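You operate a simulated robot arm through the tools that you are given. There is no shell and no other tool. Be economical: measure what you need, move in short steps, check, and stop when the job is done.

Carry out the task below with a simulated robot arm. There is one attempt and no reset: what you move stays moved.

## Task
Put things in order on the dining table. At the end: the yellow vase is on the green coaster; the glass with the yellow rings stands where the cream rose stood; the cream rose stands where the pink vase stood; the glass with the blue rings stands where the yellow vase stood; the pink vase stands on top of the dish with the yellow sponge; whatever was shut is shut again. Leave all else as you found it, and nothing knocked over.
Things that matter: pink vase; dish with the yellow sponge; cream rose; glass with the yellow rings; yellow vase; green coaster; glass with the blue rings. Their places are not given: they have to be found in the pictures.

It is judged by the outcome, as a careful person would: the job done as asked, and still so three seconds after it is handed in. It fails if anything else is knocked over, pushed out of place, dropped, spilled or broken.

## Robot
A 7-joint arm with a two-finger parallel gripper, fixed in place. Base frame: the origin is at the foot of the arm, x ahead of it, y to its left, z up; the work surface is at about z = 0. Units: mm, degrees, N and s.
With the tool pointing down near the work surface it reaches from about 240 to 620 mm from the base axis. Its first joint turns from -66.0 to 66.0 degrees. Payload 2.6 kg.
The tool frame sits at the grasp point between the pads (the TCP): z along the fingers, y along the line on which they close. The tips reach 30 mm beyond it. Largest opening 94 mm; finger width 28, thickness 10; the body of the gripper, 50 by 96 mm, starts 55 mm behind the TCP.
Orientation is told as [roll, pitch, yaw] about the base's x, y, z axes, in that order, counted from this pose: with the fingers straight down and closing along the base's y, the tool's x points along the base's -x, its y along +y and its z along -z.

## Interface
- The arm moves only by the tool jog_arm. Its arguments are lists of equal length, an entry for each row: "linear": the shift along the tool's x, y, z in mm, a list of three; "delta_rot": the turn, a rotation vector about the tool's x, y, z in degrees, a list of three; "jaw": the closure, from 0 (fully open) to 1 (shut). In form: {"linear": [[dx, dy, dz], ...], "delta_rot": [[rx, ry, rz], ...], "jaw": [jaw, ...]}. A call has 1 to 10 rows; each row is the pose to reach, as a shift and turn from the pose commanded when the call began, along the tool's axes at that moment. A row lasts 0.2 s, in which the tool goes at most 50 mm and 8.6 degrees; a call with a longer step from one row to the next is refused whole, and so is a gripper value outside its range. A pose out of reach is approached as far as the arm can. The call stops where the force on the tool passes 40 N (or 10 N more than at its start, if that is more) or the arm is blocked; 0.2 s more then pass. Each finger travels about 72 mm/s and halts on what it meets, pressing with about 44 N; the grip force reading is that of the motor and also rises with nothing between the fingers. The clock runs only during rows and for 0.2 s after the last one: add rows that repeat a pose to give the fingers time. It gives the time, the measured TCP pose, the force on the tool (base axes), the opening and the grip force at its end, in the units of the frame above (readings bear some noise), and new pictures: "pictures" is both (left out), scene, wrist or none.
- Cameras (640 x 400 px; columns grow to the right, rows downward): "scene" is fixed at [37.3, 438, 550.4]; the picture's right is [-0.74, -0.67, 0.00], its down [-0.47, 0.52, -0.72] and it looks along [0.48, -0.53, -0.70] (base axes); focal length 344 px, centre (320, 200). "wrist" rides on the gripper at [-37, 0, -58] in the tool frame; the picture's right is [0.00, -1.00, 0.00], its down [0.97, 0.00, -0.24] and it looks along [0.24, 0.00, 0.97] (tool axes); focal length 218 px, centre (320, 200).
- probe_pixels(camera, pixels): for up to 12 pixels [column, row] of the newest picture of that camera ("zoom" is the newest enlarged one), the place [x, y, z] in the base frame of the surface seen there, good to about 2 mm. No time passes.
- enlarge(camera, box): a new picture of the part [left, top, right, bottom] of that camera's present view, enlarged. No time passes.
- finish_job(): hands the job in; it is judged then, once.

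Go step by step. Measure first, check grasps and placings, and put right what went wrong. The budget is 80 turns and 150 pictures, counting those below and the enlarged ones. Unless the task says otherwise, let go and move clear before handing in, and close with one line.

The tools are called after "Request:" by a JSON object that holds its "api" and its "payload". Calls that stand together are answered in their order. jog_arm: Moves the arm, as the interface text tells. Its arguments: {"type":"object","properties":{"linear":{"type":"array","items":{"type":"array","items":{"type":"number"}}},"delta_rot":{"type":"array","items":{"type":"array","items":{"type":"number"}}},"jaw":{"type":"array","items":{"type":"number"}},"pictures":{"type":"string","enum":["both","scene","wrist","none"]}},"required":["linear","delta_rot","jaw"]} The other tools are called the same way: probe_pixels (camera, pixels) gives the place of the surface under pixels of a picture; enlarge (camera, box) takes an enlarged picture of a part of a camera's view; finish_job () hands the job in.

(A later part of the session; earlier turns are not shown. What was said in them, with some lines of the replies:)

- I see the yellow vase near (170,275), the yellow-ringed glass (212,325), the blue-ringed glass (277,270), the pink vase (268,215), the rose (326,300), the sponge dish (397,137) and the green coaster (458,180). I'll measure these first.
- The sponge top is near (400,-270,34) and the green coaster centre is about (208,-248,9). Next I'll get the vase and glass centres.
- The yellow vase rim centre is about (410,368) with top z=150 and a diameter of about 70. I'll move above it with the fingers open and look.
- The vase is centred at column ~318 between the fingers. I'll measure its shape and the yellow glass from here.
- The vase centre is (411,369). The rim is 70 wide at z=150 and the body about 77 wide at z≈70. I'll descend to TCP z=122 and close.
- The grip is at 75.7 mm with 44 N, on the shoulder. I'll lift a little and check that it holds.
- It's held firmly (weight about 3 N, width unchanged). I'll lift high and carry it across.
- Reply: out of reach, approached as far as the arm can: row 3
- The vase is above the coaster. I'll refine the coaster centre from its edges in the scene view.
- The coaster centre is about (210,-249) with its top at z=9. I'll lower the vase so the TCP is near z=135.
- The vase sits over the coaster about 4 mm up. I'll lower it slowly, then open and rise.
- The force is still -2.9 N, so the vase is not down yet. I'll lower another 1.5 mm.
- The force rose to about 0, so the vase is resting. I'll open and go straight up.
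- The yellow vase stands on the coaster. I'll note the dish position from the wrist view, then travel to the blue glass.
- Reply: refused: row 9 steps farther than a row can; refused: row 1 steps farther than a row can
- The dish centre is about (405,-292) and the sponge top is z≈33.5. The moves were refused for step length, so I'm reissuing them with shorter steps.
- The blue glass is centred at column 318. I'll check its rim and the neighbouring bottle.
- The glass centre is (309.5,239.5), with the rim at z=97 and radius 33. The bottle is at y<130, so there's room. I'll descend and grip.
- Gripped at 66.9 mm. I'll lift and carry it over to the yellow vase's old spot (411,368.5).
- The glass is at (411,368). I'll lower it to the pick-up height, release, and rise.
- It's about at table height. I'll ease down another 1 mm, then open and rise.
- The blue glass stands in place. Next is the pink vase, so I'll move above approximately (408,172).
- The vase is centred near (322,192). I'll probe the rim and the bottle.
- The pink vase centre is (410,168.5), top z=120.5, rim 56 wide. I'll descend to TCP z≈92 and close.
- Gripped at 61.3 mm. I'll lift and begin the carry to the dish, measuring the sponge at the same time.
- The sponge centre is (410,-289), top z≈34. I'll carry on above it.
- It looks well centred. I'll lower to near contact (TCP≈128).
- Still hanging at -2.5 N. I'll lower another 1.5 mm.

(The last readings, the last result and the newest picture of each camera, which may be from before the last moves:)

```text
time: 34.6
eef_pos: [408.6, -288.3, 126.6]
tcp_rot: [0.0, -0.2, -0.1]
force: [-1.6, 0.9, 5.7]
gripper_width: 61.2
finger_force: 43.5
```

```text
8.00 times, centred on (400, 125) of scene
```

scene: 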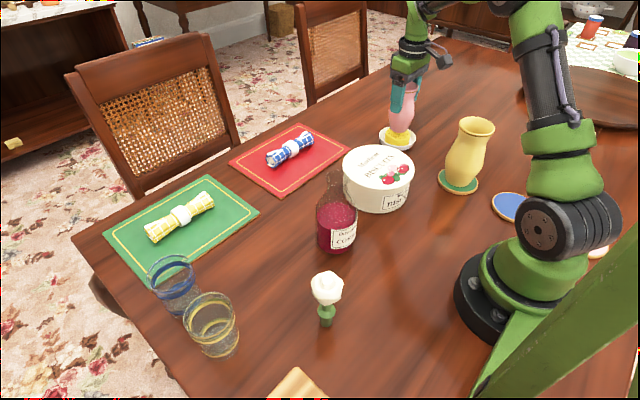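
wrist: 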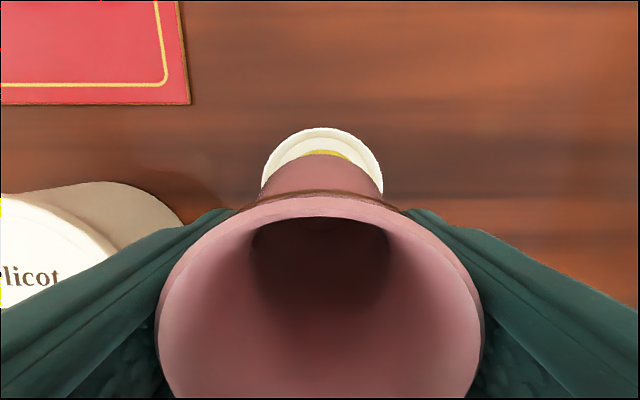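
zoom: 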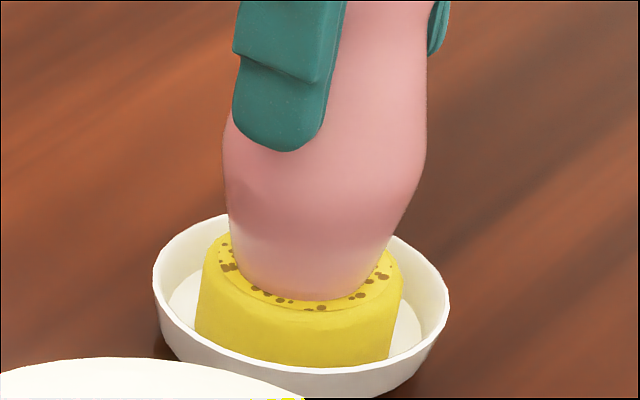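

Contact is made (+5.7 N) and the vase is centred on the sponge. I'll open and rise straight up.

Request:
{"api": "jog_arm", "payload": {"linear": [[0, 0, -0.5], [0, 0, -0.5], [0, 0, -0.5], [0, 0, -20], [0, 0, -60], [0, 0, -105], [0, 0, -150]], "delta_rot": [[0, 0, 0], [0, 0, 0], [0, 0, 0], [0, 0, 0], [0, 0, 0], [0, 0, 0], [0, 0, 0]], "jaw": [1, 0, 0, 0, 0, 0, 0]}}

Request:
{"api": "enlarge", "payload": {"camera": "scene", "box": [350, 70, 450, 160]}}

```text
time: 36.2
eef_pos: [408.2, -287.9, 277.8]
tcp_rot: [0.1, 0.0, 0.0]
force: [0.1, 0.2, 0.4]
gripper_width: 93.9
finger_force: 0.0
```

scene: 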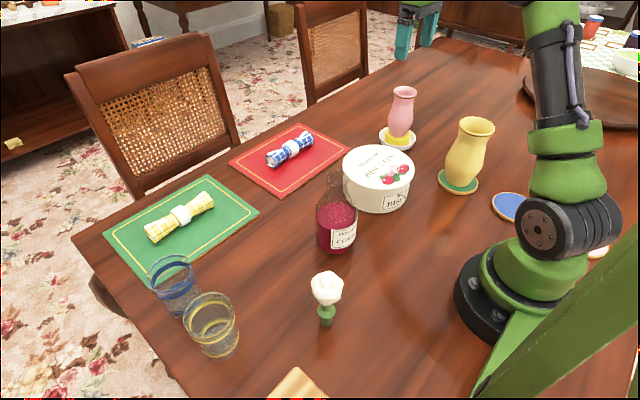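
wrist: 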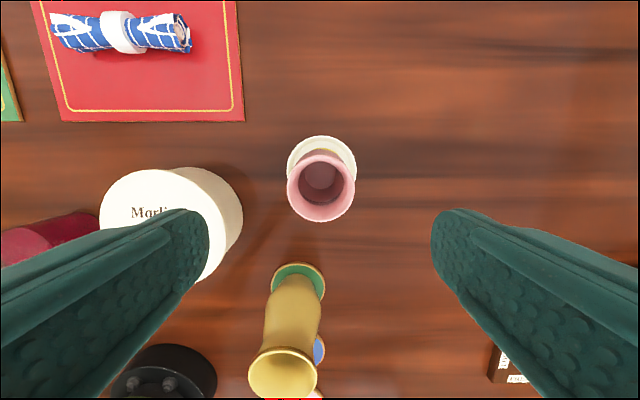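

```text
4.44 times, centred on (400, 115) of scene
```

zoom: 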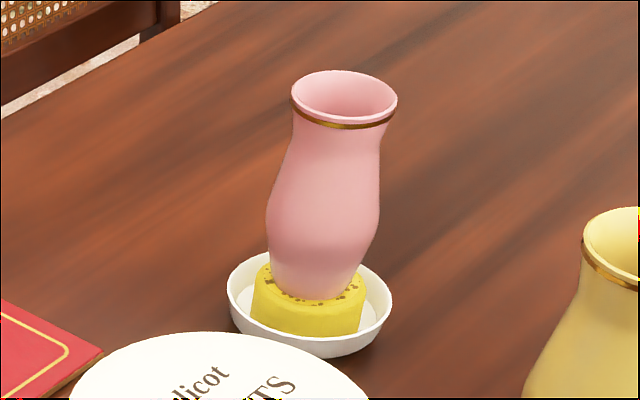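

The pink vase stands on the sponge in the dish. Next is the rose near (212,232), so I'll move above it.

Request:
{"api": "jog_arm", "payload": {"linear": [[0, 48, 0], [0, 96, 0], [0, 144, 0], [0, 192, 0], [0, 240, 0], [25, 278, 0], [50, 315, 0], [75, 352, 0], [100, 388, 0], [125, 424, 0]], "delta_rot": [[0, 0, 0], [0, 0, 0], [0, 0, 0], [0, 0, 0], [0, 0, 0], [0, 0, 0], [0, 0, 0], [0, 0, 0], [0, 0, 0], [0, 0, 0]], "jaw": [0, 0, 0, 0, 0, 0, 0, 0, 0, 0], "pictures": "none"}}

Request:
{"api": "jog_arm", "payload": {"linear": [[25, 35, 0], [50, 70, 0], [70, 96, 0], [71, 97, 30], [71, 97, 50], [71, 97, 50]], "delta_rot": [[0, 0, 0], [0, 0, 0], [0, 0, 0], [0, 0, 0], [0, 0, 0], [0, 0, 0]], "jaw": [0, 0, 0, 0, 0, 0]}}

Request:
{"api": "enlarge", "payload": {"camera": "scene", "box": [280, 250, 370, 340]}}

Request:
{"api": "enlarge", "payload": {"camera": "wrist", "box": [220, 110, 420, 280]}}

```text
time: 38.4
eef_pos: [283.2, 136.1, 275.2]
tcp_rot: [0.0, 0.0, -0.1]
force: [-0.7, -0.1, 0.1]
gripper_width: 94.2
finger_force: 0.1
```

```text
time: 39.8
eef_pos: [212.5, 232.7, 226.6]
tcp_rot: [0.0, 0.0, 0.0]
force: [0.7, 0.5, -0.4]
gripper_width: 93.7
finger_force: 0.1
```

scene: 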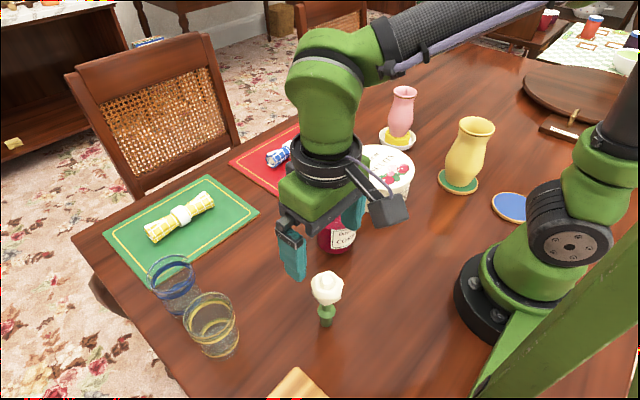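
wrist: 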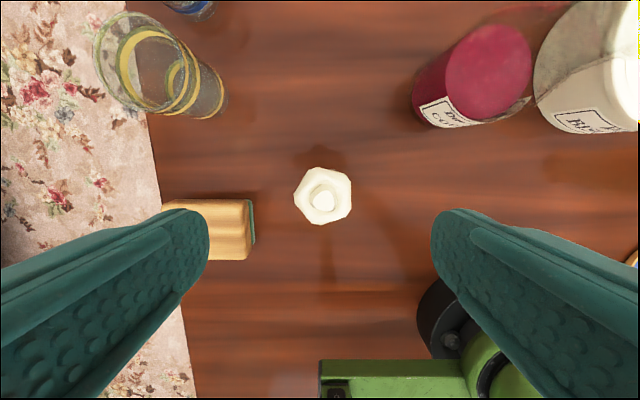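

```text
4.44 times, centred on (325, 295) of scene
```

zoom: 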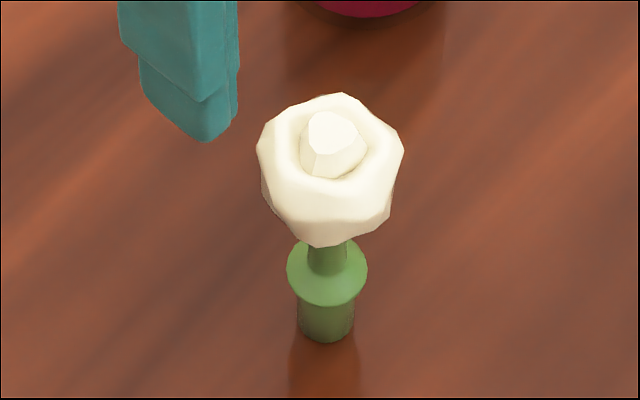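

```text
2.35 times, centred on (320, 195) of wrist
```

zoom: 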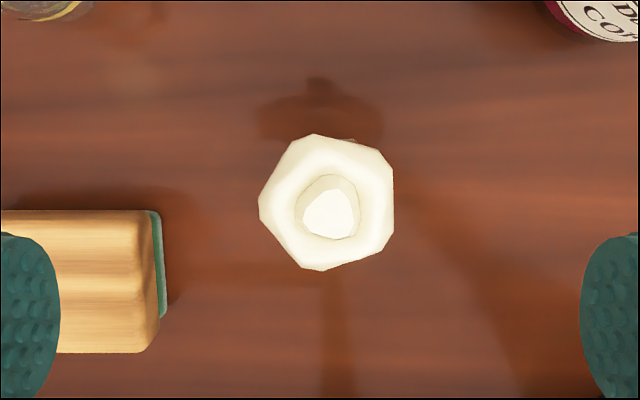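

The rose is centred at (323,197) in the wrist view. I'll check the clearance to the wooden block at (225,230) and the stem and flange heights.

Request:
{"api": "probe_pixels", "payload": {"camera": "wrist", "pixels": [[323, 197], [295, 197], [351, 197], [323, 169], [323, 222], [225, 230], [248, 205], [248, 255], [252, 230], [257, 230], [230, 202]]}}

Request:
{"api": "probe_pixels", "payload": {"camera": "zoom", "pixels": [[330, 210], [162, 270]]}}

Request:
{"api": "probe_pixels", "payload": {"camera": "scene", "pixels": [[326, 305], [326, 309], [326, 316], [326, 325], [318, 310], [334, 310], [311, 290], [341, 285], [326, 300]]}}

```text
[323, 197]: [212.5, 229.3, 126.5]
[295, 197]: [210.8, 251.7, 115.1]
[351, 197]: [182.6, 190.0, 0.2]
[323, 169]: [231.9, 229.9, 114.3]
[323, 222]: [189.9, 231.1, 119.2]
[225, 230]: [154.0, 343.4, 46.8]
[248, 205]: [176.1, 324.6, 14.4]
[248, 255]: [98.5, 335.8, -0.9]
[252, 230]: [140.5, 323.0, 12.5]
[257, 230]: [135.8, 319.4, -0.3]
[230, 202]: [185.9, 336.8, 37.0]
```

```text
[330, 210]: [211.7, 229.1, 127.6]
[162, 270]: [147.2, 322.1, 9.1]
```

```text
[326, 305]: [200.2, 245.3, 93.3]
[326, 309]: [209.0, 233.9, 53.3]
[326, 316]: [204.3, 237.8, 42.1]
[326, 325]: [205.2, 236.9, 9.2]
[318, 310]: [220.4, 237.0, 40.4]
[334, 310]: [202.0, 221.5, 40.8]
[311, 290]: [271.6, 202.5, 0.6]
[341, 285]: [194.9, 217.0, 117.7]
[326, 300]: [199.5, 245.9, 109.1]
```

The block (y>320) is clear. The rose stands at (211,229.5) and its head spans z≈93–128. I'll grip the head at TCP z≈103.

Request:
{"api": "jog_arm", "payload": {"linear": [[1.5, -2.5, 45], [1.5, -2.5, 90], [1.5, -2.5, 115], [1.5, -2.5, 124], [1.5, -2.5, 124], [1.5, -2.5, 124], [1.5, -2.5, 124], [1.5, -2.5, 124], [1.5, -2.5, 124], [1.5, -2.5, 124]], "delta_rot": [[0, 0, 0], [0, 0, 0], [0, 0, 0], [0, 0, 0], [0, 0, 0], [0, 0, 0], [0, 0, 0], [0, 0, 0], [0, 0, 0], [0, 0, 0]], "jaw": [0, 0, 0, 0, 0, 0.3, 0.4, 0.5, 1, 1]}}

Request:
{"api": "enlarge", "payload": {"camera": "scene", "box": [280, 240, 380, 340]}}

```text
time: 42.0
eef_pos: [211.0, 229.6, 101.3]
tcp_rot: [0.1, 0.0, 0.0]
force: [-0.1, 0.0, 0.7]
gripper_width: 46.1
finger_force: 44.3
```

scene: 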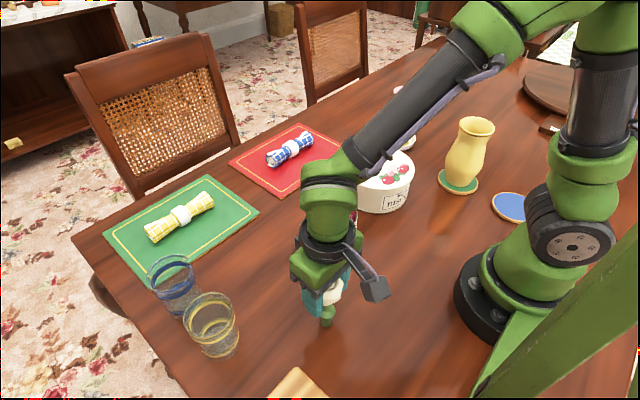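
wrist: 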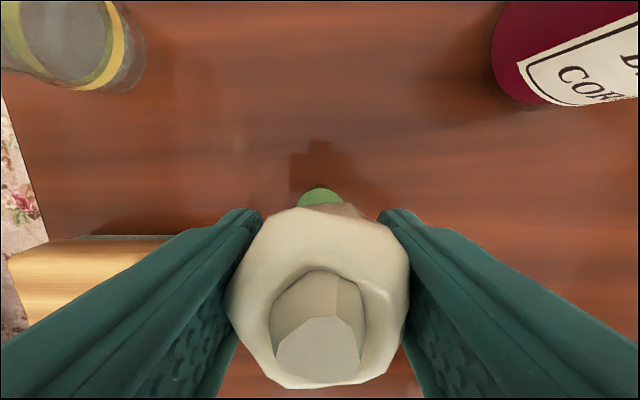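

```text
4.00 times, centred on (330, 290) of scene
```

zoom: 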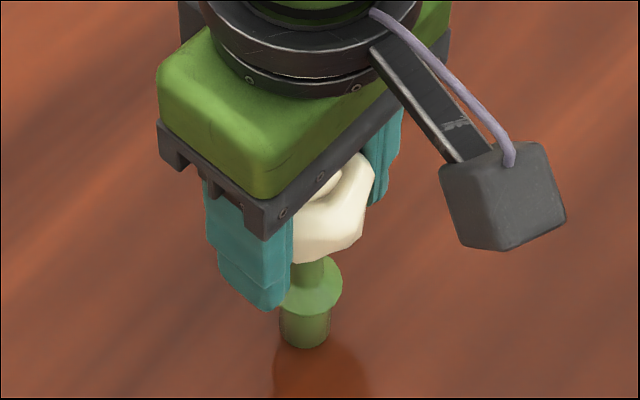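

Gripped at 46 mm and still upright. I'll lift and check.

Request:
{"api": "jog_arm", "payload": {"linear": [[0, 0, -15], [0, 0, -50], [0, 0, -95], [0, 0, -130], [0, 0, -130]], "delta_rot": [[0, 0, 0], [0, 0, 0], [0, 0, 0], [0, 0, 0], [0, 0, 0]], "jaw": [1, 1, 1, 1, 1]}}

```text
time: 43.2
eef_pos: [212.4, 230.1, 233.3]
tcp_rot: [0.1, -0.1, 0.0]
force: [-0.4, 0.4, -1.1]
gripper_width: 45.9
finger_force: 43.9
```

scene: 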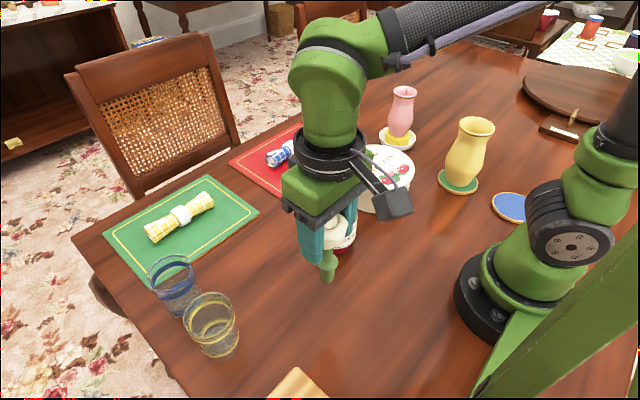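
wrist: 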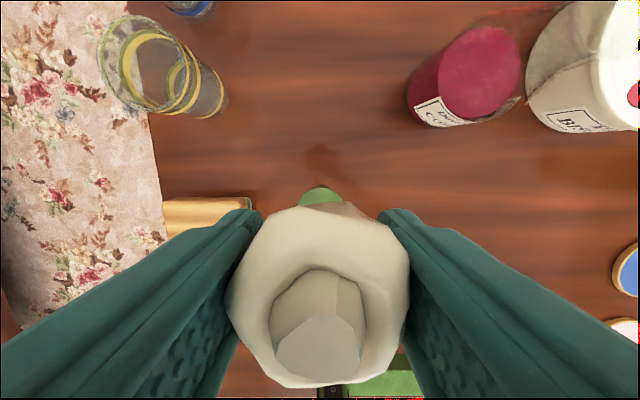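

It's held without any tilt. I'll carry it to the pink vase's old spot (410,168.5) and lower partway.

Request:
{"api": "jog_arm", "payload": {"linear": [[-40, -12, 0], [-80, -24, 0], [-120, -36, 0], [-160, -48, 0], [-198.5, -61, 0], [-198.5, -61, 40], [-198.5, -61, 80], [-198.5, -61, 110], [-198.5, -61, 124], [-198.5, -61, 124]], "delta_rot": [[0, 0, 0], [0, 0, 0], [0, 0, 0], [0, 0, 0], [0, 0, 0], [0, 0, 0], [0, 0, 0], [0, 0, 0], [0, 0, 0], [0, 0, 0]], "jaw": [1, 1, 1, 1, 1, 1, 1, 1, 1, 1]}}

Request:
{"api": "enlarge", "payload": {"camera": "scene", "box": [220, 160, 320, 260]}}

```text
time: 45.4
eef_pos: [410.8, 170.4, 108.0]
tcp_rot: [0.1, 0.0, 0.0]
force: [0.3, -0.2, -0.2]
gripper_width: 45.5
finger_force: 43.5
```

scene: 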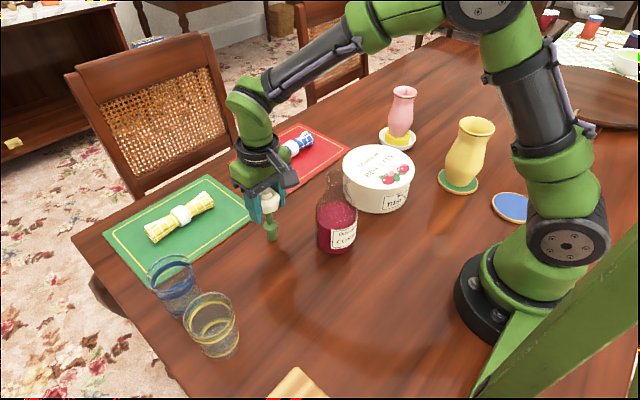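
wrist: 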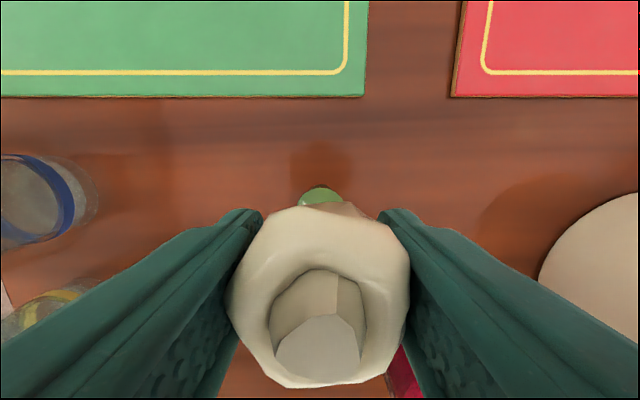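

```text
4.00 times, centred on (270, 210) of scene
```

zoom: 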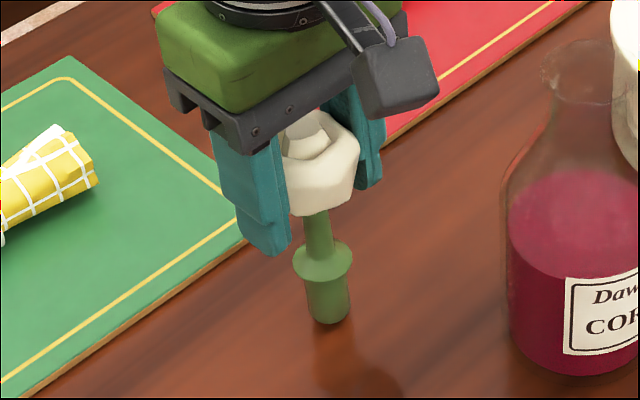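

The rose is upright a few mm above the table. I'll lower it to contact.

Request:
{"api": "jog_arm", "payload": {"linear": [[0, 0, 3], [0, 0, 5.5], [0, 0, 6], [0, 0, 6]], "delta_rot": [[0, 0, 0], [0, 0, 0], [0, 0, 0], [0, 0, 0]], "jaw": [1, 1, 1, 1], "pictures": "none"}}

Request:
{"api": "jog_arm", "payload": {"linear": [[0, 0, 0.4], [0, 0, 0.8], [0, 0, 0.8]], "delta_rot": [[0, 0, 0], [0, 0, 0], [0, 0, 0]], "jaw": [1, 1, 1], "pictures": "none"}}

```text
time: 46.4
eef_pos: [410.4, 170.6, 102.2]
tcp_rot: [0.1, 0.0, 0.0]
force: [0.5, 0.2, -0.2]
gripper_width: 45.6
finger_force: 44.3
```

```text
time: 47.2
eef_pos: [409.6, 168.6, 101.4]
tcp_rot: [0.1, 0.0, 0.0]
force: [-2.0, -0.2, 6.5]
gripper_width: 45.7
finger_force: 43.9
```

Contact registers at +6.5 N, so the rose is on the table. I'll ease off 0.4 mm, open gradually and rise.

Request:
{"api": "jog_arm", "payload": {"linear": [[0, 0, -0.4], [0, 0, -0.4], [0, 0, -0.4], [0, 0, -0.4], [0, 0, -25], [0, 0, -65], [0, 0, -110], [0, 0, -130]], "delta_rot": [[0, 0, 0], [0, 0, 0], [0, 0, 0], [0, 0, 0], [0, 0, 0], [0, 0, 0], [0, 0, 0], [0, 0, 0]], "jaw": [1, 0, 0, 0, 0, 0, 0, 0]}}

```text
time: 49.0
eef_pos: [409.3, 170.1, 230.2]
tcp_rot: [0.0, 0.1, 0.0]
force: [0.2, 0.4, 0.4]
gripper_width: 93.7
finger_force: 0.1
```

scene: 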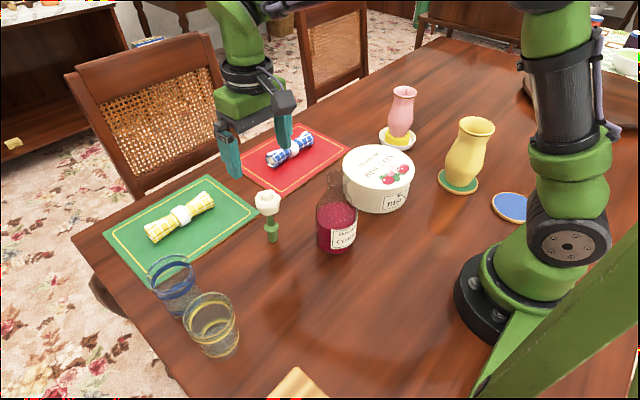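
wrist: 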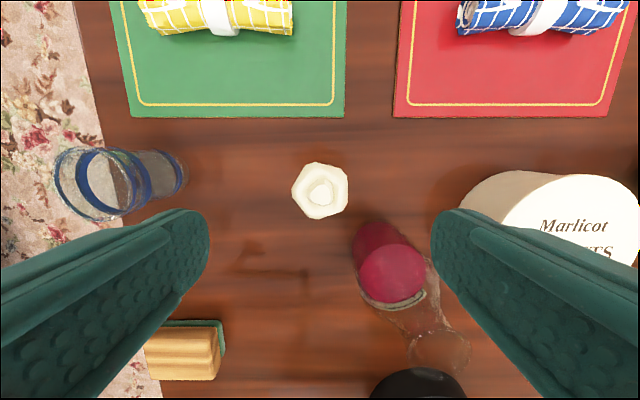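

The rose stands upright. Next I'll move above the yellow-ringed glass at about (312,368).

Request:
{"api": "jog_arm", "payload": {"linear": [[20, 41, 0], [40, 82, 0], [60, 123, 0], [80, 164, 0], [97, 199, 0], [97, 199, 20], [97, 199, 20]], "delta_rot": [[0, 0, 0], [0, 0, 0], [0, 0, 0], [0, 0, 0], [0, 0, 0], [0, 0, 0], [0, 0, 0]], "jaw": [0, 0, 0, 0, 0, 0, 0], "pictures": "wrist"}}

Request:
{"api": "enlarge", "payload": {"camera": "wrist", "box": [220, 110, 420, 280]}}

```text
time: 50.6
eef_pos: [313.6, 368.5, 210.4]
tcp_rot: [0.0, 0.0, 0.0]
force: [0.0, 0.4, 0.9]
gripper_width: 93.9
finger_force: 0.0
```

wrist: 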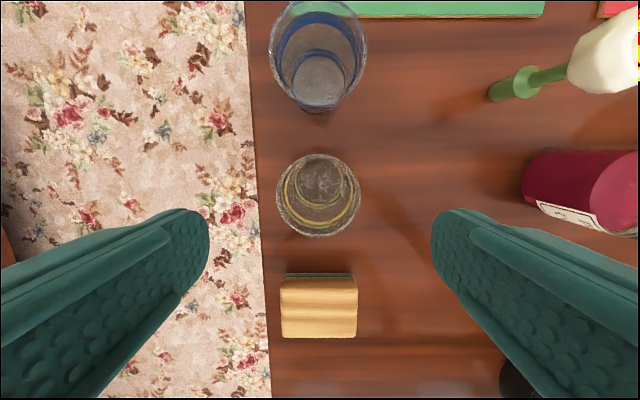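

```text
2.35 times, centred on (320, 195) of wrist
```

zoom: 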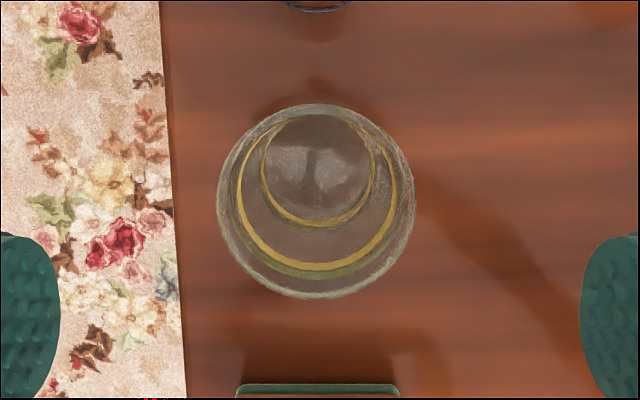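

The yellow glass centre is about (310.5,369). I'll descend to TCP z≈64 and grip.

Request:
{"api": "jog_arm", "payload": {"linear": [[3, 0.5, 45], [3, 0.5, 90], [3, 0.5, 130], [3, 0.5, 146], [3, 0.5, 146], [3, 0.5, 146], [3, 0.5, 146], [3, 0.5, 146]], "delta_rot": [[0, 0, 0], [0, 0, 0], [0, 0, 0], [0, 0, 0], [0, 0, 0], [0, 0, 0], [0, 0, 0], [0, 0, 0]], "jaw": [0, 0, 0, 0, 0, 1, 1, 1]}}

```text
time: 52.4
eef_pos: [310.2, 368.3, 63.8]
tcp_rot: [0.0, 0.0, 0.1]
force: [0.0, 0.1, 0.8]
gripper_width: 67.0
finger_force: 44.1
```

scene: 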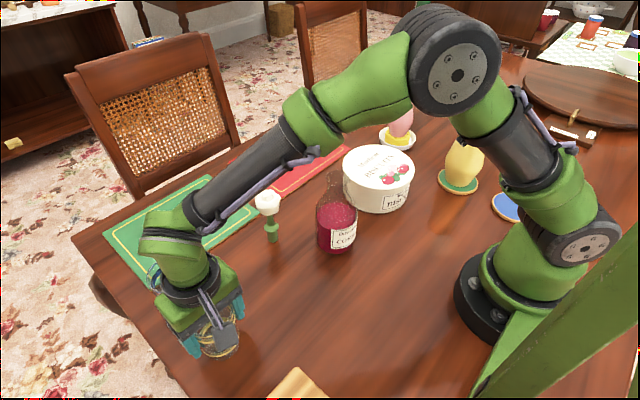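
wrist: 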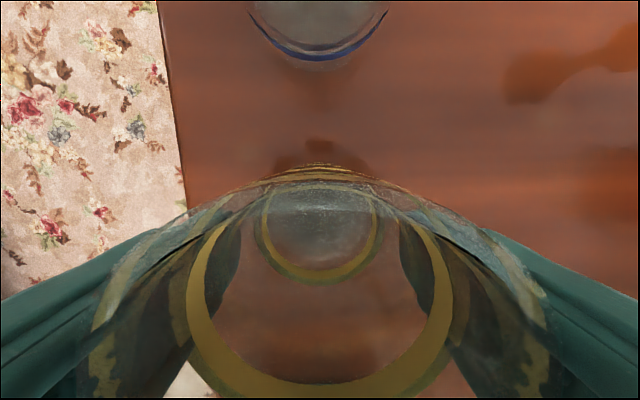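

Gripped at 67 mm. I'll lift, carry it to the rose's old spot (211,229.5), and lower to just above the table.

Request:
{"api": "jog_arm", "payload": {"linear": [[0, 0, -15], [0, 0, -60], [0, 0, -100], [27, -38, -100], [54, -76, -100], [80, -112, -100], [99.5, -139, -100], [99.5, -139, -55], [99.5, -139, -15], [99.5, -139, -3]], "delta_rot": [[0, 0, 0], [0, 0, 0], [0, 0, 0], [0, 0, 0], [0, 0, 0], [0, 0, 0], [0, 0, 0], [0, 0, 0], [0, 0, 0], [0, 0, 0]], "jaw": [1, 1, 1, 1, 1, 1, 1, 1, 1, 1]}}

```text
time: 54.6
eef_pos: [208.7, 230.8, 66.6]
tcp_rot: [0.0, 0.0, 0.0]
force: [0.5, -0.4, -2.2]
gripper_width: 67.0
finger_force: 44.0
```

scene: 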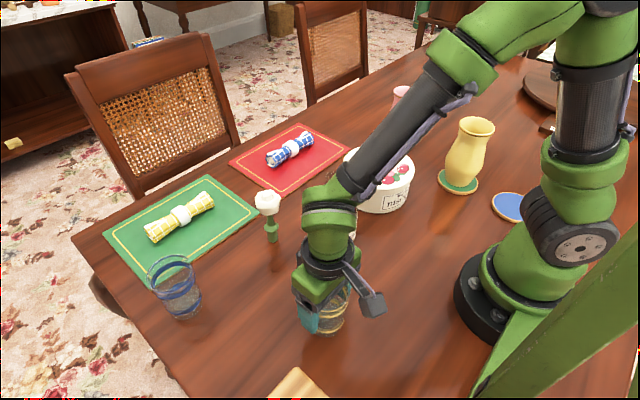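
wrist: 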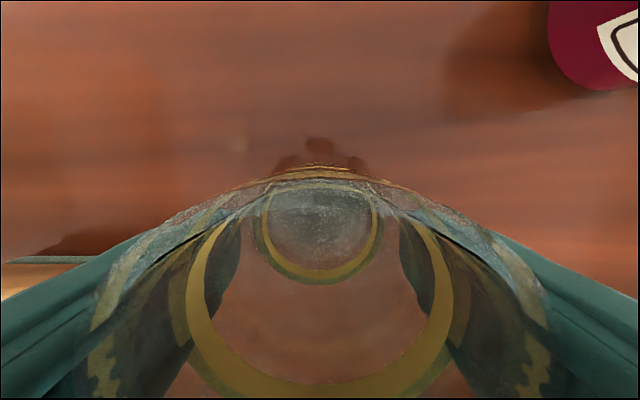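

The glass is about 3 mm up and in place. I'll lower to contact.

Request:
{"api": "jog_arm", "payload": {"linear": [[-1, 0, 1.5], [-1, 0, 3], [-1, 0, 3.3], [-1, 0, 3.3]], "delta_rot": [[0, 0, 0], [0, 0, 0], [0, 0, 0], [0, 0, 0]], "jaw": [1, 1, 1, 1], "pictures": "none"}}

```text
time: 55.6
eef_pos: [210.9, 230.8, 64.9]
tcp_rot: [0.0, 0.0, 0.0]
force: [-0.3, -0.1, -2.1]
gripper_width: 67.0
finger_force: 44.1
```

Request:
{"api": "jog_arm", "payload": {"linear": [[0, 0, 0.6], [0, 0, 1.2], [0, 0, 1.2]], "delta_rot": [[0, 0, 0], [0, 0, 0], [0, 0, 0]], "jaw": [1, 1, 1], "pictures": "none"}}

```text
time: 56.4
eef_pos: [211.9, 230.3, 63.8]
tcp_rot: [0.1, 0.0, -0.1]
force: [-4.1, -2.3, 19.4]
gripper_width: 66.9
finger_force: 44.1
```

Firm contact (19 N). I'll ease up 0.7 mm, open and rise clear.

Request:
{"api": "jog_arm", "payload": {"linear": [[0, 0, -0.7], [0, 0, -0.7], [0, 0, -0.7], [0, 0, -0.7], [0, 0, -25], [0, 0, -70], [0, 0, -115], [0, 0, -160], [0, 0, -200]], "delta_rot": [[0, 0, 0], [0, 0, 0], [0, 0, 0], [0, 0, 0], [0, 0, 0], [0, 0, 0], [0, 0, 0], [0, 0, 0], [0, 0, 0]], "jaw": [1, 0, 0, 0, 0, 0, 0, 0, 0]}}

Request:
{"api": "enlarge", "payload": {"camera": "scene", "box": [130, 80, 510, 340]}}

Request:
{"api": "probe_pixels", "payload": {"camera": "wrist", "pixels": [[320, 225], [320, 230], [320, 220]]}}

```text
time: 58.4
eef_pos: [211.6, 230.1, 264.5]
tcp_rot: [0.2, 0.0, 0.0]
force: [-0.6, 0.2, 0.0]
gripper_width: 94.1
finger_force: 0.0
```

scene: 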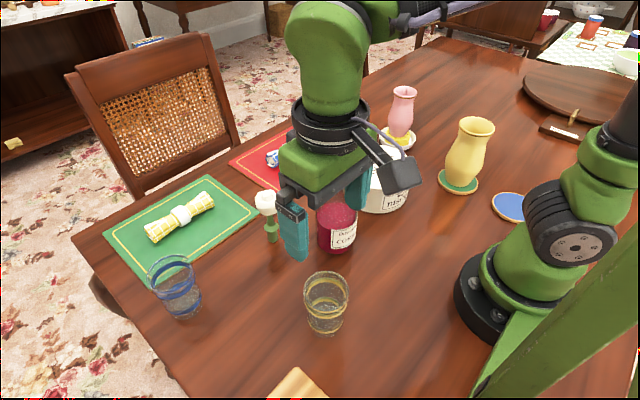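
wrist: 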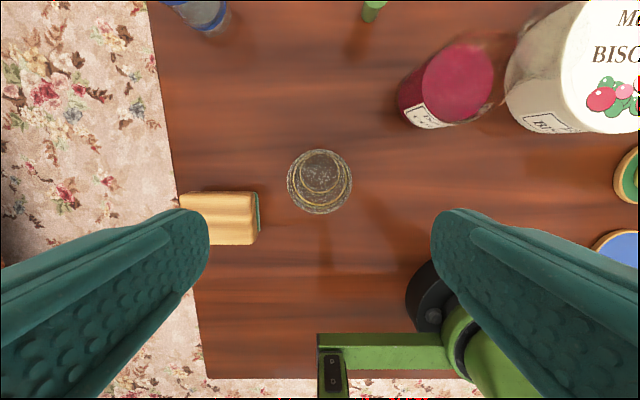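

```text
1.54 times, centred on (320, 210) of scene
```

zoom: 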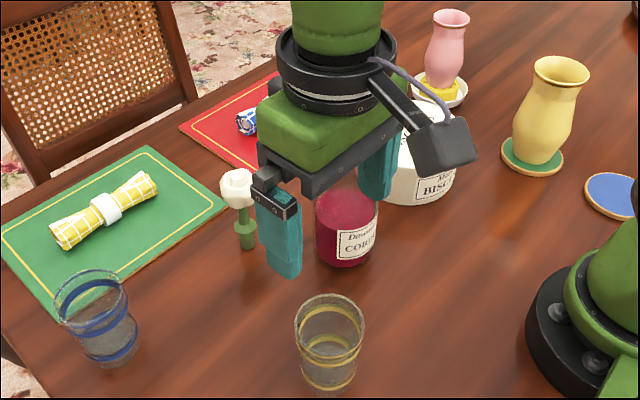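

```text
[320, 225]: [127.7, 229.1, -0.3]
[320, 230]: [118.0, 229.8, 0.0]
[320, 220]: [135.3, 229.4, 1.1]
```

All five things stand in their places, upright: the yellow glass centre is about (211.6,230). Nothing was left open, and the gripper is empty and clear, so I'm handing in.

Request:
{"api": "finish_job", "payload": {}}

```text
The job is handed in.
```

The job is handed in: both vases, both glasses and the rose are upright in their requested places, nothing was knocked over, and I opened nothing, so there was nothing to shut again.
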